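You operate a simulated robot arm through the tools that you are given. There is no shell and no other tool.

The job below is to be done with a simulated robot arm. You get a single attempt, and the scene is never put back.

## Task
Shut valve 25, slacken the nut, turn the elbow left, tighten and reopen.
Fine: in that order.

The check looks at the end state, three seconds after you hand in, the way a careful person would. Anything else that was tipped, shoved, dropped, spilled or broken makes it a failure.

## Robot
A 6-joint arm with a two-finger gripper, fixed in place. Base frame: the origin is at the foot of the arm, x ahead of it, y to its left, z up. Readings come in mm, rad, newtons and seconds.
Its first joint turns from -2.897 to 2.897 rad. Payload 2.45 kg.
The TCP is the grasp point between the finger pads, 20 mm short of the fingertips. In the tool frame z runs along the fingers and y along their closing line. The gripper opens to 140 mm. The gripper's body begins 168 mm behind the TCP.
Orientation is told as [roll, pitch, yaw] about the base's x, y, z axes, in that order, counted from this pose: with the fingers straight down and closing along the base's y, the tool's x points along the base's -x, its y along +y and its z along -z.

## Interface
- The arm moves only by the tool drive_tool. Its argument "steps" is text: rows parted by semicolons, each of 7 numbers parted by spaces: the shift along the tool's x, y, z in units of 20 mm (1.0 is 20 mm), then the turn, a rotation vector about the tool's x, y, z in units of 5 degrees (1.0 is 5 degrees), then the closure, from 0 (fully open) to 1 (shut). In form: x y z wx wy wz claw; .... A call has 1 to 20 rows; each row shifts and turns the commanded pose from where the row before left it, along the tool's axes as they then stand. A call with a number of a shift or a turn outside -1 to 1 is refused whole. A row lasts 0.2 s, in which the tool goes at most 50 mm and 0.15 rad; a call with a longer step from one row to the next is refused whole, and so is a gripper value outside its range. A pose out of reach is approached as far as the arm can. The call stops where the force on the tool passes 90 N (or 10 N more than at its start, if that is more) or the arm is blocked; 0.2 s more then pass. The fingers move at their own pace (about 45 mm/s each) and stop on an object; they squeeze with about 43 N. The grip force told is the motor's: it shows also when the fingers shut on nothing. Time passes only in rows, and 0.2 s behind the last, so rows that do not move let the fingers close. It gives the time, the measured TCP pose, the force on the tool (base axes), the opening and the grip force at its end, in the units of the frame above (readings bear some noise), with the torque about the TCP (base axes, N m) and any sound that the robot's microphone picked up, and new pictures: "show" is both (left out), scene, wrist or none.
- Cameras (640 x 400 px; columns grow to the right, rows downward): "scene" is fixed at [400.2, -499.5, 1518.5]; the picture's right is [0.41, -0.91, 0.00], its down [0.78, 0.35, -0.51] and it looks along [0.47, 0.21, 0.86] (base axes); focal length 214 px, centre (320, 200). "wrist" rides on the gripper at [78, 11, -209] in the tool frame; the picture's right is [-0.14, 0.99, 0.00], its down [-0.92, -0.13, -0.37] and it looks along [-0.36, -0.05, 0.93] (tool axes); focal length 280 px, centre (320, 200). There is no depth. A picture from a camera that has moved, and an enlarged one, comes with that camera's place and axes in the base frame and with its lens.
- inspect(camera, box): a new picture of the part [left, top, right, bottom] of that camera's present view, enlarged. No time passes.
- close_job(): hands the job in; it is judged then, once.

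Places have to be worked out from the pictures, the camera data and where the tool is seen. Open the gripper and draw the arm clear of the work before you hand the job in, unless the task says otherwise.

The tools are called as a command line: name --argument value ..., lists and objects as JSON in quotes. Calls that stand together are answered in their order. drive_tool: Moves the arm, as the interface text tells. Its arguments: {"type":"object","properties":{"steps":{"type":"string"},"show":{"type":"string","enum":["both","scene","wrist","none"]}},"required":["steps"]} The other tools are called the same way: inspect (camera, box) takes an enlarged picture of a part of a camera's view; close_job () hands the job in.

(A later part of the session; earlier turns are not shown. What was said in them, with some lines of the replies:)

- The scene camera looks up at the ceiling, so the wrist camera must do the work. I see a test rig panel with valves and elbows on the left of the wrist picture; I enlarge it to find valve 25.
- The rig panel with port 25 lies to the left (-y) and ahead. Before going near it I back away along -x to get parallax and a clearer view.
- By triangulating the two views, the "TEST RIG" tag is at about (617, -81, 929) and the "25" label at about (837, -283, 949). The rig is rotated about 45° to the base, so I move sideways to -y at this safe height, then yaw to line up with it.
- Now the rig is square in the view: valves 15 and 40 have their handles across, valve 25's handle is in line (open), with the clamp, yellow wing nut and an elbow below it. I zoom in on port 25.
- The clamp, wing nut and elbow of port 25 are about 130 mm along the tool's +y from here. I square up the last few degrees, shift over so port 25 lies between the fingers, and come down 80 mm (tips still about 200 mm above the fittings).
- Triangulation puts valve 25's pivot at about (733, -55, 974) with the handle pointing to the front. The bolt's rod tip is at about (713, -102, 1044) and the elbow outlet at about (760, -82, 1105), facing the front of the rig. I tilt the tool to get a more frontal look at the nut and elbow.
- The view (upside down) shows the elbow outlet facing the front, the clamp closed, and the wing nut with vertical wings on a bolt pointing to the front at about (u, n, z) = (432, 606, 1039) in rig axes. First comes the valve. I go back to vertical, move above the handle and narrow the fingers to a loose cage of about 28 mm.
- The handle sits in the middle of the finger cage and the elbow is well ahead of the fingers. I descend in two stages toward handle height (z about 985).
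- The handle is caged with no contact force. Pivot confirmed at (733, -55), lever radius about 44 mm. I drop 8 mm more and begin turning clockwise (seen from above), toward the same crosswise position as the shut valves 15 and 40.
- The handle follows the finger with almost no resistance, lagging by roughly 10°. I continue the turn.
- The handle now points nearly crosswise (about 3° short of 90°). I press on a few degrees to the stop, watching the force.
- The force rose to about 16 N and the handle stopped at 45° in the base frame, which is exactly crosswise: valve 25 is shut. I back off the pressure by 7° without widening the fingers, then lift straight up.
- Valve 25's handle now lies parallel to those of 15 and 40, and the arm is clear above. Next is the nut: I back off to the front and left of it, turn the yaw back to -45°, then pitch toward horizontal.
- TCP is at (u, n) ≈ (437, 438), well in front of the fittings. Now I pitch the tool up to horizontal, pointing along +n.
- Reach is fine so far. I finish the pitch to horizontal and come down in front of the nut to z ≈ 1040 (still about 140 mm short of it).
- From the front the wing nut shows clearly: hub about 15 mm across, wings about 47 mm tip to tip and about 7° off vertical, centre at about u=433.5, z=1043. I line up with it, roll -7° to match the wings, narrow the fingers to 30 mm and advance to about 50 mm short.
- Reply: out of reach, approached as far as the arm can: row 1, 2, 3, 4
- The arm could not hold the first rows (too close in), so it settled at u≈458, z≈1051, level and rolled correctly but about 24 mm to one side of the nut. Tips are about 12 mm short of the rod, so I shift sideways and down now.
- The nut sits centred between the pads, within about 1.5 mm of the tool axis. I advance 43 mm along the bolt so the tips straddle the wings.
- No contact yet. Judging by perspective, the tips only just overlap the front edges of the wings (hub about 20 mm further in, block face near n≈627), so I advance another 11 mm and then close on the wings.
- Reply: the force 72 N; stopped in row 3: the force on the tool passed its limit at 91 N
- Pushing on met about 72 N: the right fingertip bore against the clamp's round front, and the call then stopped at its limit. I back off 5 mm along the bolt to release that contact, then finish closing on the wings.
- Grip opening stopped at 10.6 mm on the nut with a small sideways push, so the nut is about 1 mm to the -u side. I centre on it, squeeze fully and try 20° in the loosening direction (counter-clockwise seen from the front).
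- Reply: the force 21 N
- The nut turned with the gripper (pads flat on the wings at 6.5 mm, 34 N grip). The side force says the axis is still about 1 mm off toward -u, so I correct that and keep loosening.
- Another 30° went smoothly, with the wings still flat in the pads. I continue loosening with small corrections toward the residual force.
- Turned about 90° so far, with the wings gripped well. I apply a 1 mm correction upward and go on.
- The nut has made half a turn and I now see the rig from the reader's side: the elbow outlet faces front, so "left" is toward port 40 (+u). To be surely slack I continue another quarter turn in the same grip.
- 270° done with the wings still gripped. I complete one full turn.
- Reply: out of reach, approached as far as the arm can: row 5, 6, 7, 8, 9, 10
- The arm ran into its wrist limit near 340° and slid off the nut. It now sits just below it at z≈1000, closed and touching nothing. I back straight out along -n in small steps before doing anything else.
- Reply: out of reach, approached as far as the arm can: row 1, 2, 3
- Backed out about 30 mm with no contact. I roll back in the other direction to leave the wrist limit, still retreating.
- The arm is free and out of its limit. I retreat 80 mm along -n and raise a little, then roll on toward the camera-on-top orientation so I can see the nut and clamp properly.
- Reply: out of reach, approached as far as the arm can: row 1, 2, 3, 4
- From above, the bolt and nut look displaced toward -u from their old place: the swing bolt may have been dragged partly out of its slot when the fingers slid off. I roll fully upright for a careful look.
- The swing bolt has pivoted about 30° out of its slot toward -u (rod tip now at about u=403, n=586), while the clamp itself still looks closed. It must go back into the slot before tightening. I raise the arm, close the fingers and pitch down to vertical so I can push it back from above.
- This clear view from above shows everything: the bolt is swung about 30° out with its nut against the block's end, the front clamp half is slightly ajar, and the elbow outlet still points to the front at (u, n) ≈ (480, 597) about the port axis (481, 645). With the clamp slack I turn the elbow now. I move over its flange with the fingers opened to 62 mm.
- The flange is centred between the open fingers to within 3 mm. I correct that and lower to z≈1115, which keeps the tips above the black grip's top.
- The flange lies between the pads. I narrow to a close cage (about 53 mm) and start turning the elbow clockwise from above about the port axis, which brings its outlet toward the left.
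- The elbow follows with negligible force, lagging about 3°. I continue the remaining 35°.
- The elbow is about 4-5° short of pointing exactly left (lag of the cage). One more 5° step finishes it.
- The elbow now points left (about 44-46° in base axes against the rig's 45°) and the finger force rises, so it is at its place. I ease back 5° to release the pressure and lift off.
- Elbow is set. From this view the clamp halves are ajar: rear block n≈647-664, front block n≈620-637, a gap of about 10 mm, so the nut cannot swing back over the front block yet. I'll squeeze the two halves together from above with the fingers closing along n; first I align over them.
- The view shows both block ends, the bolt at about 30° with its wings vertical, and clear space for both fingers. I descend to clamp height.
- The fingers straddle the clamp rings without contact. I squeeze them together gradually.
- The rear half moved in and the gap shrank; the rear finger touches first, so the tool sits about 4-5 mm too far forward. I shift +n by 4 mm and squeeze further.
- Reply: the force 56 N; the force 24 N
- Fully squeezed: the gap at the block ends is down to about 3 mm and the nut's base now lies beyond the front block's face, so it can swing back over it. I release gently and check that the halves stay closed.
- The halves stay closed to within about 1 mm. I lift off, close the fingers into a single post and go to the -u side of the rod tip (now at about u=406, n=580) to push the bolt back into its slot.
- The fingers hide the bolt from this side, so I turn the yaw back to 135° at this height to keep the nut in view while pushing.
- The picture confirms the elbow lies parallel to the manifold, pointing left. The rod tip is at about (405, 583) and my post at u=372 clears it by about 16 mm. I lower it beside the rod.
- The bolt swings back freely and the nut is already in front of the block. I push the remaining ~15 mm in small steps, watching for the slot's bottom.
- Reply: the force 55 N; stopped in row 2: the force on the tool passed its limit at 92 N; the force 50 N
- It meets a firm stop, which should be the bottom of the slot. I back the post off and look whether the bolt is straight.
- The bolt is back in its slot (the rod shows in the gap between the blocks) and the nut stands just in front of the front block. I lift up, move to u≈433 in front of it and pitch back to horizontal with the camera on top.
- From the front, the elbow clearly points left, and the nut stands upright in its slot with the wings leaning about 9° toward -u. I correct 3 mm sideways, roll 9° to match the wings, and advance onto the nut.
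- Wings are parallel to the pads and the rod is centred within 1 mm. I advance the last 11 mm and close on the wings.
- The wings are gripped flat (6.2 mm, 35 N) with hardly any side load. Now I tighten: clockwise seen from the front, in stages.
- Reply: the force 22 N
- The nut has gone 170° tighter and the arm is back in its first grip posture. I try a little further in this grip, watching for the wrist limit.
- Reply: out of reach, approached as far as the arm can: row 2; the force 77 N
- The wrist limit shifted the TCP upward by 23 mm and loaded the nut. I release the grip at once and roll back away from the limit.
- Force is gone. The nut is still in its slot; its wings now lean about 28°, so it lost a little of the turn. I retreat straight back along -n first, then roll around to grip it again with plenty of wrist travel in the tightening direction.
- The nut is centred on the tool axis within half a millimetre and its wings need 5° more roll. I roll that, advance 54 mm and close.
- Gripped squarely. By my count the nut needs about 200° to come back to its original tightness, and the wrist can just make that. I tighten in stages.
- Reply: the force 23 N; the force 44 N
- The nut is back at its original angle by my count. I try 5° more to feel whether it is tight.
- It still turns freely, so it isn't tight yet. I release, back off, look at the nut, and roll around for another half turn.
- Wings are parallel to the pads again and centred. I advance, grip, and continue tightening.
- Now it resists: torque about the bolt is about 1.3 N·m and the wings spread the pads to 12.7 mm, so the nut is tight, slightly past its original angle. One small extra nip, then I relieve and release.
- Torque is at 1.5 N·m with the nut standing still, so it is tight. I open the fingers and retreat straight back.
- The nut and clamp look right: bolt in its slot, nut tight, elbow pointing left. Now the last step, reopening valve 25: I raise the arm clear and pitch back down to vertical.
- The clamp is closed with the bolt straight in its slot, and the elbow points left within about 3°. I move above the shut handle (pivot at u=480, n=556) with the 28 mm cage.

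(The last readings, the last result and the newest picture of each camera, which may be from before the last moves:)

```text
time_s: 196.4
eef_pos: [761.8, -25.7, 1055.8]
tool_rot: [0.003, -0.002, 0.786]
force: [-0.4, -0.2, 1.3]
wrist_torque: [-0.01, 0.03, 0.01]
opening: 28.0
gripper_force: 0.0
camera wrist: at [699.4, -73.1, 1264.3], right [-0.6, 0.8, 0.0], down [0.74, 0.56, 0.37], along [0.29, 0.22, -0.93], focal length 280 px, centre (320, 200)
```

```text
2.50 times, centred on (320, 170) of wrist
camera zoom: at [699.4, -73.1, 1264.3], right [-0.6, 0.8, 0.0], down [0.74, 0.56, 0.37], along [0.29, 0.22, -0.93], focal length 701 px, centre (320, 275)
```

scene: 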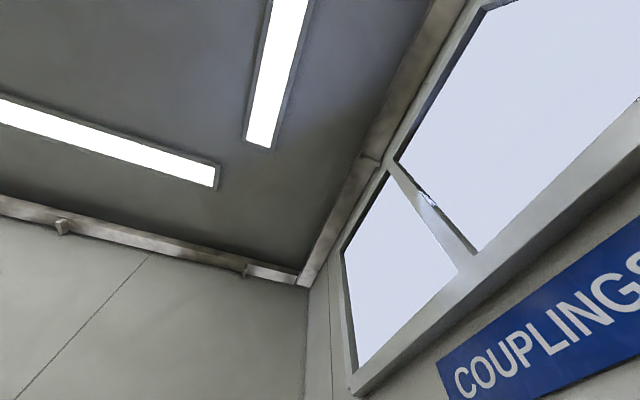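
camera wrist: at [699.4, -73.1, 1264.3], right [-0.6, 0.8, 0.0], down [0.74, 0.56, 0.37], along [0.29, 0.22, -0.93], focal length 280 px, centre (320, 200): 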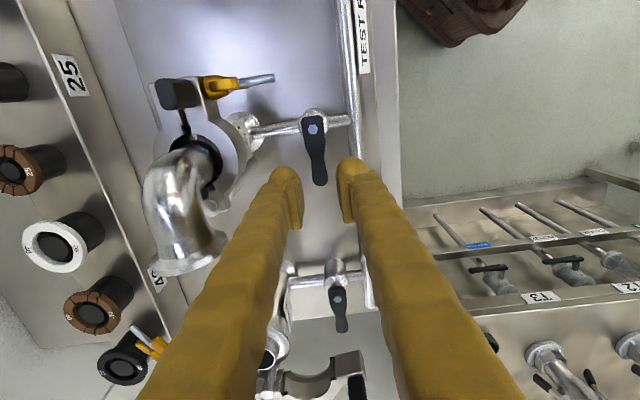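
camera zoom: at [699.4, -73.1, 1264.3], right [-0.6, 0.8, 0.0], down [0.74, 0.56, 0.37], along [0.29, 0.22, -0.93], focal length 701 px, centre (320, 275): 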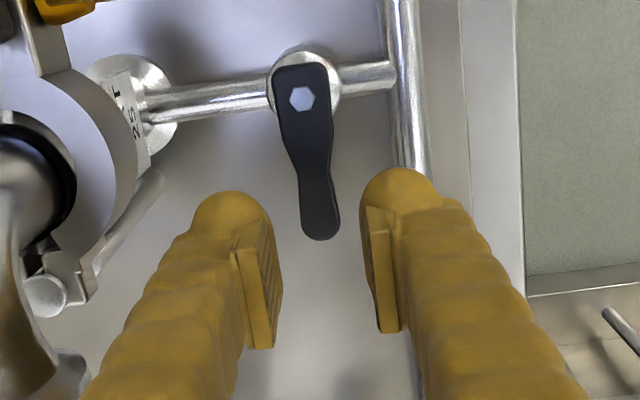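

The handle tip is centred in the cage. I descend the remaining 75 mm.

drive_tool --steps "0 0 1 0 0 0 0.8; 0 0 1 0 0 0 0.8; 0 0 1 0 0 0 0.8; 0 0 0.75 0 0 0 0.8; 0 0 0 0 0 0 0.8" --show "wrist"

inspect --camera "wrist" --box '[230, 120, 410, 280]'

```text
time_s: 197.6
eef_pos: [763.0, -23.3, 981.4]
tool_rot: [0.004, -0.002, 0.783]
force: [-0.7, -0.1, -0.6]
wrist_torque: [0.0, 0.01, 0.01]
opening: 28.3
gripper_force: 0.1
camera wrist: at [699.7, -71.3, 1189.8], right [-0.6, 0.8, 0.0], down [0.74, 0.56, 0.37], along [0.29, 0.22, -0.93], focal length 280 px, centre (320, 200)
```

wrist: 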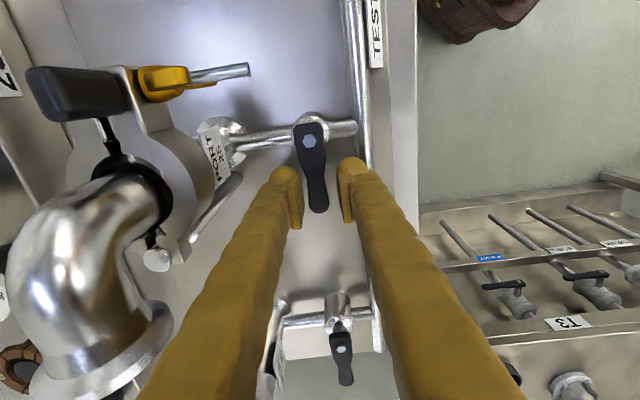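

```text
2.50 times, centred on (320, 200) of wrist
camera zoom: at [699.7, -71.3, 1189.8], right [-0.6, 0.8, 0.0], down [0.74, 0.56, 0.37], along [0.29, 0.22, -0.93], focal length 701 px, centre (320, 200)
```

zoom: 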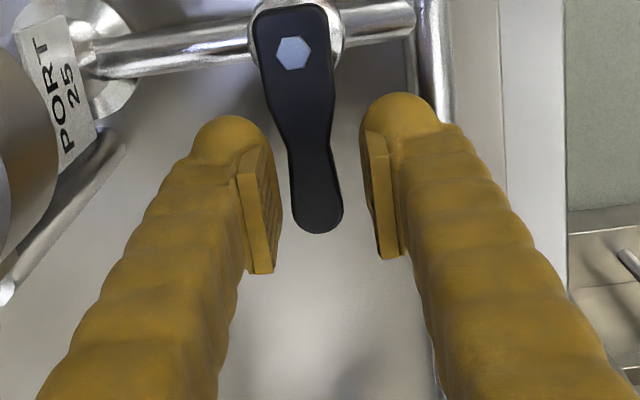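

Everything clear and force-free. I turn the handle back counter-clockwise from above, toward the open (in-line) position.

drive_tool --steps "0 0 0.12 0 0 0 0.8; 0.008 0.19 0 0 0 -1 0.8; 0.008 0.19 0 0 0 -1 0.8; 0.008 0.19 0 0 0 -1 0.8; 0.008 0.19 0 0 0 -1 0.8; 0.008 0.19 0 0 0 -1 0.8; 0.008 0.19 0 0 0 -1 0.8; 0.008 0.19 0 0 0 -1 0.8; 0.008 0.19 0 0 0 -1 0.8; 0.008 0.19 0 0 0 -1 0.8; 0 0 0 0 0 0 0.8" --show "wrist"

```text
time_s: 200.0
eef_pos: [732.7, -9.9, 979.5]
tool_rot: [0.0, -0.004, 1.569]
force: [0.9, 0.1, 0.3]
wrist_torque: [-0.03, -0.01, 0.01]
opening: 28.7
gripper_force: 0.2
camera wrist: at [721.0, -89.5, 1187.4], right [-0.99, 0.14, 0.0], down [0.13, 0.92, 0.37], along [0.05, 0.37, -0.93], focal length 280 px, centre (320, 200)
```

wrist: 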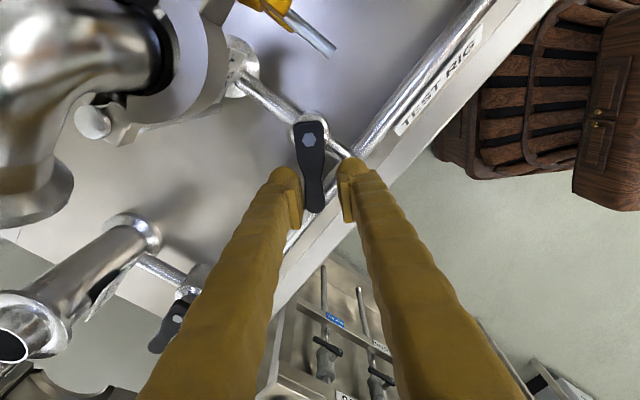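

The handle follows. I go on through the remaining 45° and check.

drive_tool --steps "0.008 0.19 0 0 0 -1 0.8; 0.008 0.19 0 0 0 -1 0.8; 0.008 0.19 0 0 0 -1 0.8; 0.008 0.19 0 0 0 -1 0.8; 0.008 0.19 0 0 0 -1 0.8; 0.008 0.19 0 0 0 -1 0.8; 0.008 0.19 0 0 0 -1 0.8; 0.008 0.19 0 0 0 -1 0.8; 0.008 0.19 0 0 0 -1 0.8; 0 0 0 0 0 0 0.8" --show "wrist"

inspect --camera "wrist" --box '[230, 100, 410, 260]'

```text
time_s: 202.2
eef_pos: [701.8, -25.1, 978.7]
tool_rot: [0.0, -0.002, 2.356]
force: [0.7, 0.6, 0.0]
wrist_torque: [0.06, -0.02, 0.01]
opening: 28.4
gripper_force: 0.5
camera wrist: at [748.6, -88.0, 1187.0], right [-0.8, -0.6, 0.0], down [-0.56, 0.74, 0.37], along [-0.22, 0.3, -0.93], focal length 280 px, centre (320, 200)
```

wrist: 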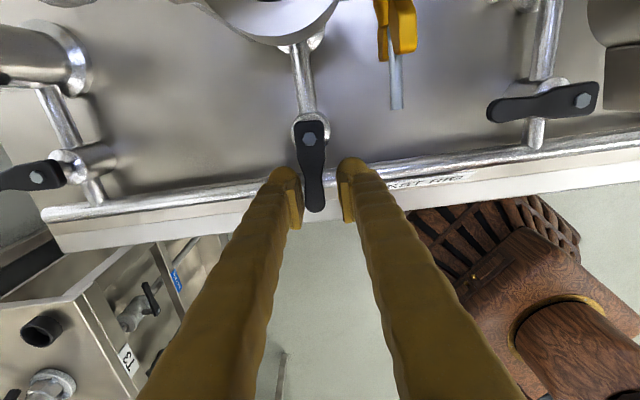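

```text
2.50 times, centred on (320, 180) of wrist
camera zoom: at [748.6, -88.0, 1187.0], right [-0.8, -0.6, 0.0], down [-0.56, 0.74, 0.37], along [-0.22, 0.3, -0.93], focal length 701 px, centre (320, 250)
```

zoom: 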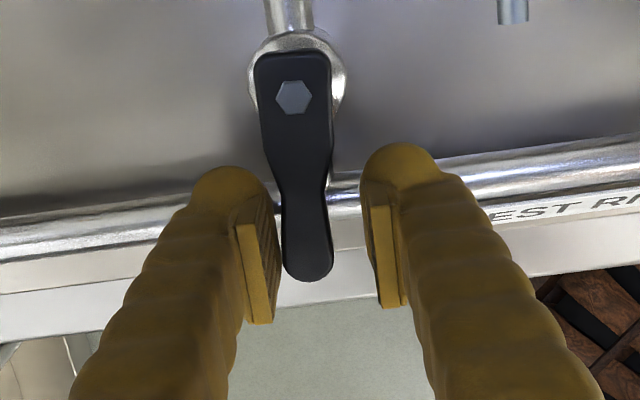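

drive_tool --steps "0.008 0.19 0 0 0 -1 0.8; 0 0 0 0 0 0 0.8" --show "none"

drive_tool --steps "0.008 0.19 0 0 0 -1 0.8; 0 0 0 0 0 0 0.8" --show "wrist"

inspect --camera "wrist" --box '[230, 100, 410, 260]'

```text
time_s: 202.8
eef_pos: [699.0, -28.7, 978.1]
tool_rot: [-0.001, -0.002, 2.441]
force: [1.0, 1.5, 1.9]
wrist_torque: [-0.01, 0.0, -0.03]
opening: 29.6
gripper_force: 1.2
```

```text
time_s: 203.4
eef_pos: [695.7, -30.3, 980.2]
tool_rot: [-0.004, -0.001, 2.53]
force: [15.5, 6.6, 1.1]
wrist_torque: [0.09, -0.18, -0.38]
opening: 37.5
gripper_force: 7.0
camera wrist: at [754.2, -84.5, 1187.5], right [-0.68, -0.73, 0.0], down [-0.68, 0.63, 0.37], along [-0.27, 0.25, -0.93], focal length 280 px, centre (320, 200)
```

wrist: 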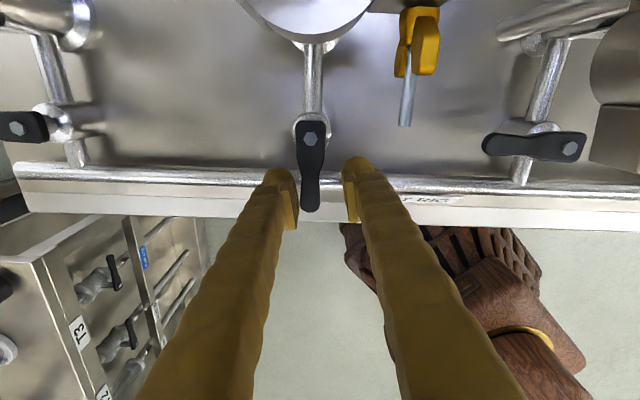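

```text
2.50 times, centred on (320, 180) of wrist
camera zoom: at [754.2, -84.5, 1187.5], right [-0.68, -0.73, 0.0], down [-0.68, 0.63, 0.37], along [-0.27, 0.25, -0.93], focal length 701 px, centre (320, 250)
```

zoom: 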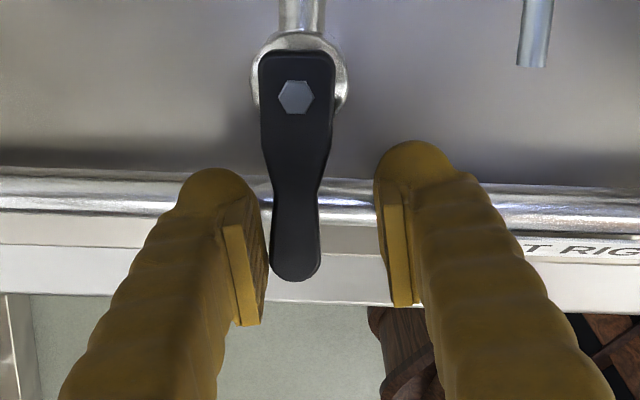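

The handle meets its stop, in line with the pipe (same force signature as before): valve 25 is open. I ease off 7° and lift straight up.

drive_tool --steps "-0.008 -0.19 0 0 0 1 0.8; -0.004 -0.1 0 0 0 0.5 0.8; 0 0 0 0 0 0 0.8; 0 0 -1 0 0 0 0.8; 0 0 -1 0 0 0 0.8; 0 0 -1 0 0 0 0.8; 0 0 -1 0 0 0 0.8; 0 0 -1 0 0 0 0.8; 0 0 -1 0 0 0 0.8; 0 0 -1 0 0 0 0.8; 0 0 -1 0 0 0 0.8; 0 0 -1 0 0 0 0.8; 0 0 -1 0 0 0 0.8; 0 0 -1 0 0 0 0.8; 0 0 -1 0 0 0 0.8; 0 0 -1 0 0 0 0.8; 0 0 0 0 0 0 0.8" --show "wrist"

inspect --camera "wrist" --box '[220, 60, 400, 220]'

```text
time_s: 207.0
eef_pos: [699.3, -25.9, 1240.4]
tool_rot: [0.0, -0.004, 2.399]
force: [-0.2, -0.3, 1.1]
wrist_torque: [-0.02, 0.02, 0.03]
opening: 28.1
gripper_force: 0.0
camera wrist: at [750.2, -87.3, 1448.5], right [-0.77, -0.64, 0.0], down [-0.59, 0.72, 0.37], along [-0.24, 0.29, -0.93], focal length 280 px, centre (320, 200)
```

wrist: 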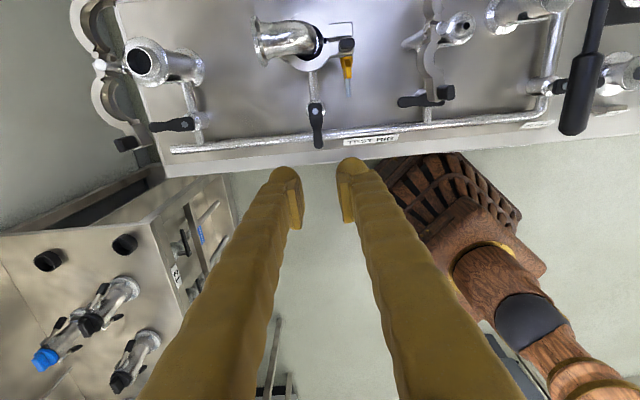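

```text
2.50 times, centred on (310, 140) of wrist
camera zoom: at [750.2, -87.3, 1448.5], right [-0.77, -0.64, 0.0], down [-0.59, 0.72, 0.37], along [-0.24, 0.29, -0.93], focal length 701 px, centre (345, 350)
```

zoom: 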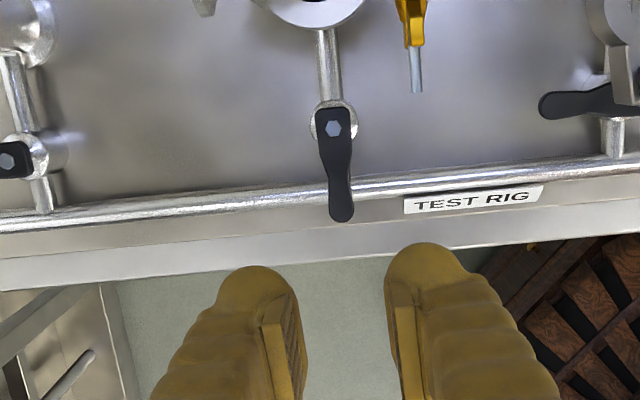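

inspect --camera "wrist" --box '[230, 0, 390, 160]'

inspect --camera "wrist" --box '[380, 0, 640, 160]'

```text
2.50 times, centred on (310, 80) of wrist
camera zoom: at [750.2, -87.3, 1448.5], right [-0.77, -0.64, 0.0], down [-0.59, 0.72, 0.37], along [-0.24, 0.29, -0.93], focal length 701 px, centre (345, 500)
```

zoom: 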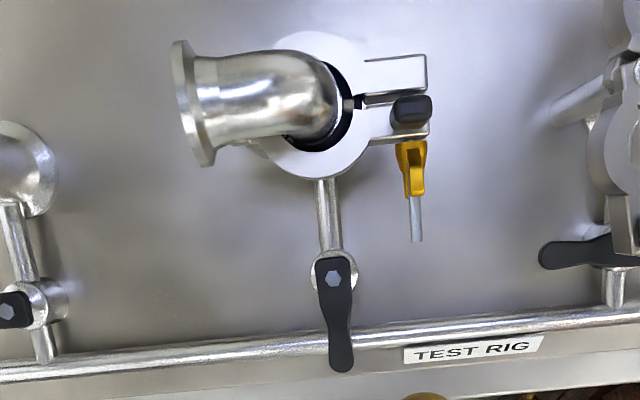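

```text
2.46 times, centred on (510, 80) of wrist
camera zoom: at [750.2, -87.3, 1448.5], right [-0.77, -0.64, 0.0], down [-0.59, 0.72, 0.37], along [-0.24, 0.29, -0.93], focal length 690 px, centre (-148, 495)
```

zoom: 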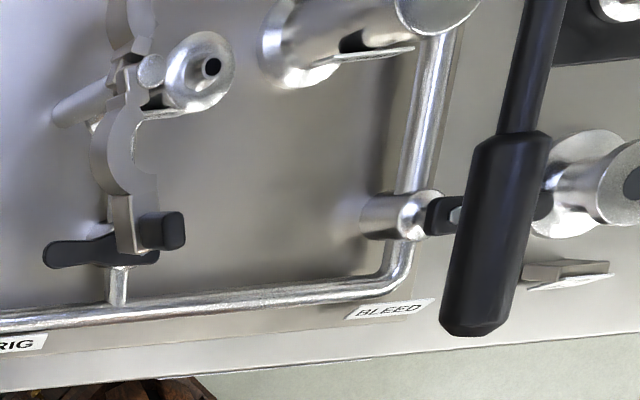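

All is as it should be: valve 25's handle is in line with its pipe, the elbow points left, the clamp is closed with the nut tight, and valves 15, 40 and the bleed look untouched. I draw the arm back and up, clear of the rig, and open the gripper.

drive_tool --steps "-1 0 -0.5 0 0 0 0.6; -1 0 -0.5 0 0 0 0.4; -1 0 -0.5 0 0 0 0.2; -1 0 -0.5 0 0 0 0; -1 0 -0.5 0 0 0 0; 0 0 -0.5 0 0 0 0; 0 0 0 0 0 0 0; 0 0 0 0 0 0 0; 0 0 0 0 0 0 0" --show "both"

inspect --camera "wrist" --box '[200, 0, 440, 150]'

```text
time_s: 209.0
eef_pos: [627.3, 42.9, 1300.3]
tool_rot: [-0.003, -0.002, 2.397]
force: [-0.6, -0.3, -0.4]
wrist_torque: [0.03, -0.03, -0.02]
opening: 139.9
gripper_force: 0.0
camera wrist: at [676.8, -17.8, 1508.1], right [-0.77, -0.64, 0.0], down [-0.59, 0.72, 0.37], along [-0.24, 0.29, -0.93], focal length 280 px, centre (320, 200)
```

scene: 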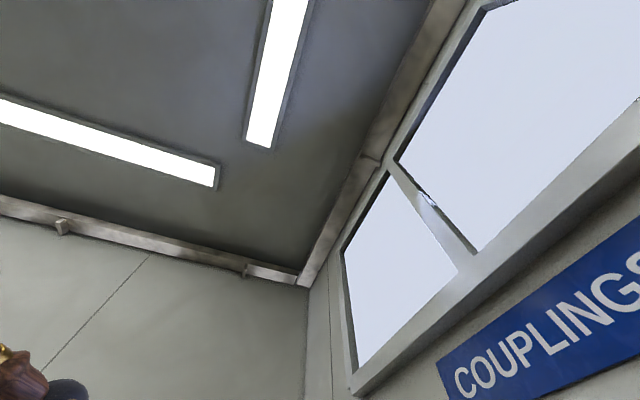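
wrist: 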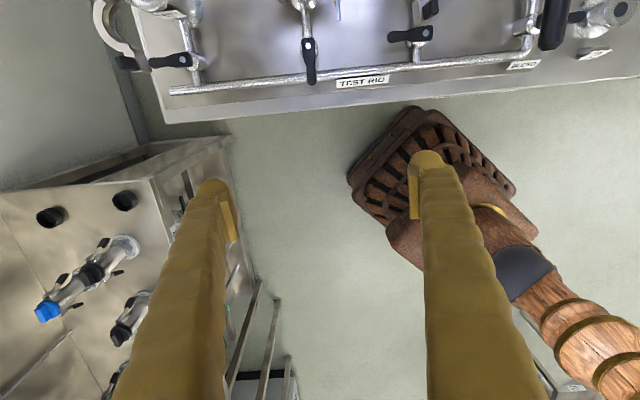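

```text
2.67 times, centred on (320, 75) of wrist
camera zoom: at [676.8, -17.8, 1508.1], right [-0.77, -0.64, 0.0], down [-0.59, 0.72, 0.37], along [-0.24, 0.29, -0.93], focal length 748 px, centre (320, 533)
```

zoom: 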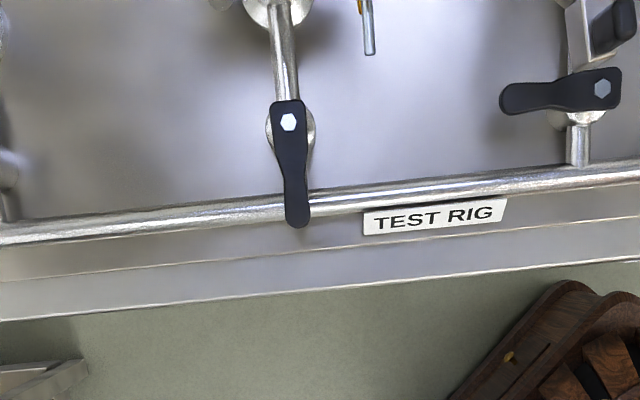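

Valve 25 is open again, the elbow points left and is clamped tight, the gripper is open and the arm is clear of the rig. I hand the job in.

close_job

```text
The job is handed in.
```

I shut valve 25, slackened the nut, turned the elbow to point left, tightened the nut and reopened the valve, in that order. The job is handed in; I have not seen the result of the check.

Two things did not go cleanly along the way:

- **Clamp bolt came out of its slot:** while slackening, the arm ran into its wrist limit at nearly a full turn. The fingers slid off and dragged the bolt about 30° out of its slot, and the clamp came slightly ajar. After turning the elbow I squeezed the clamp shut, pushed the bolt back in and then tightened.
- **Force stops:** the tool reached its 90 N limit twice, once against the clamp front and once pushing the bolt home. A second wrist-limit slip while tightening loaded the nut to about 76 N and cost part of the turn, so I gripped it again to finish. I saw no damage.

How things stand at the end, from the last camera views and readings:

- **Valve 25:** the handle is against its stop, in line with the pipe.
- **Elbow:** it points left as you face the rig, toward port 40, about 3° short of exact by my measurement.
- **Nut:** it is tight at about its original angle, holding 1.5 N·m without moving.
- **Everything else:** the handles of valves 15 and 40 and the bleed valve look as they did at the start. The gripper is open and the arm is clear.

I took "left" to mean the outlet pointing left for someone reading the rig's labels.
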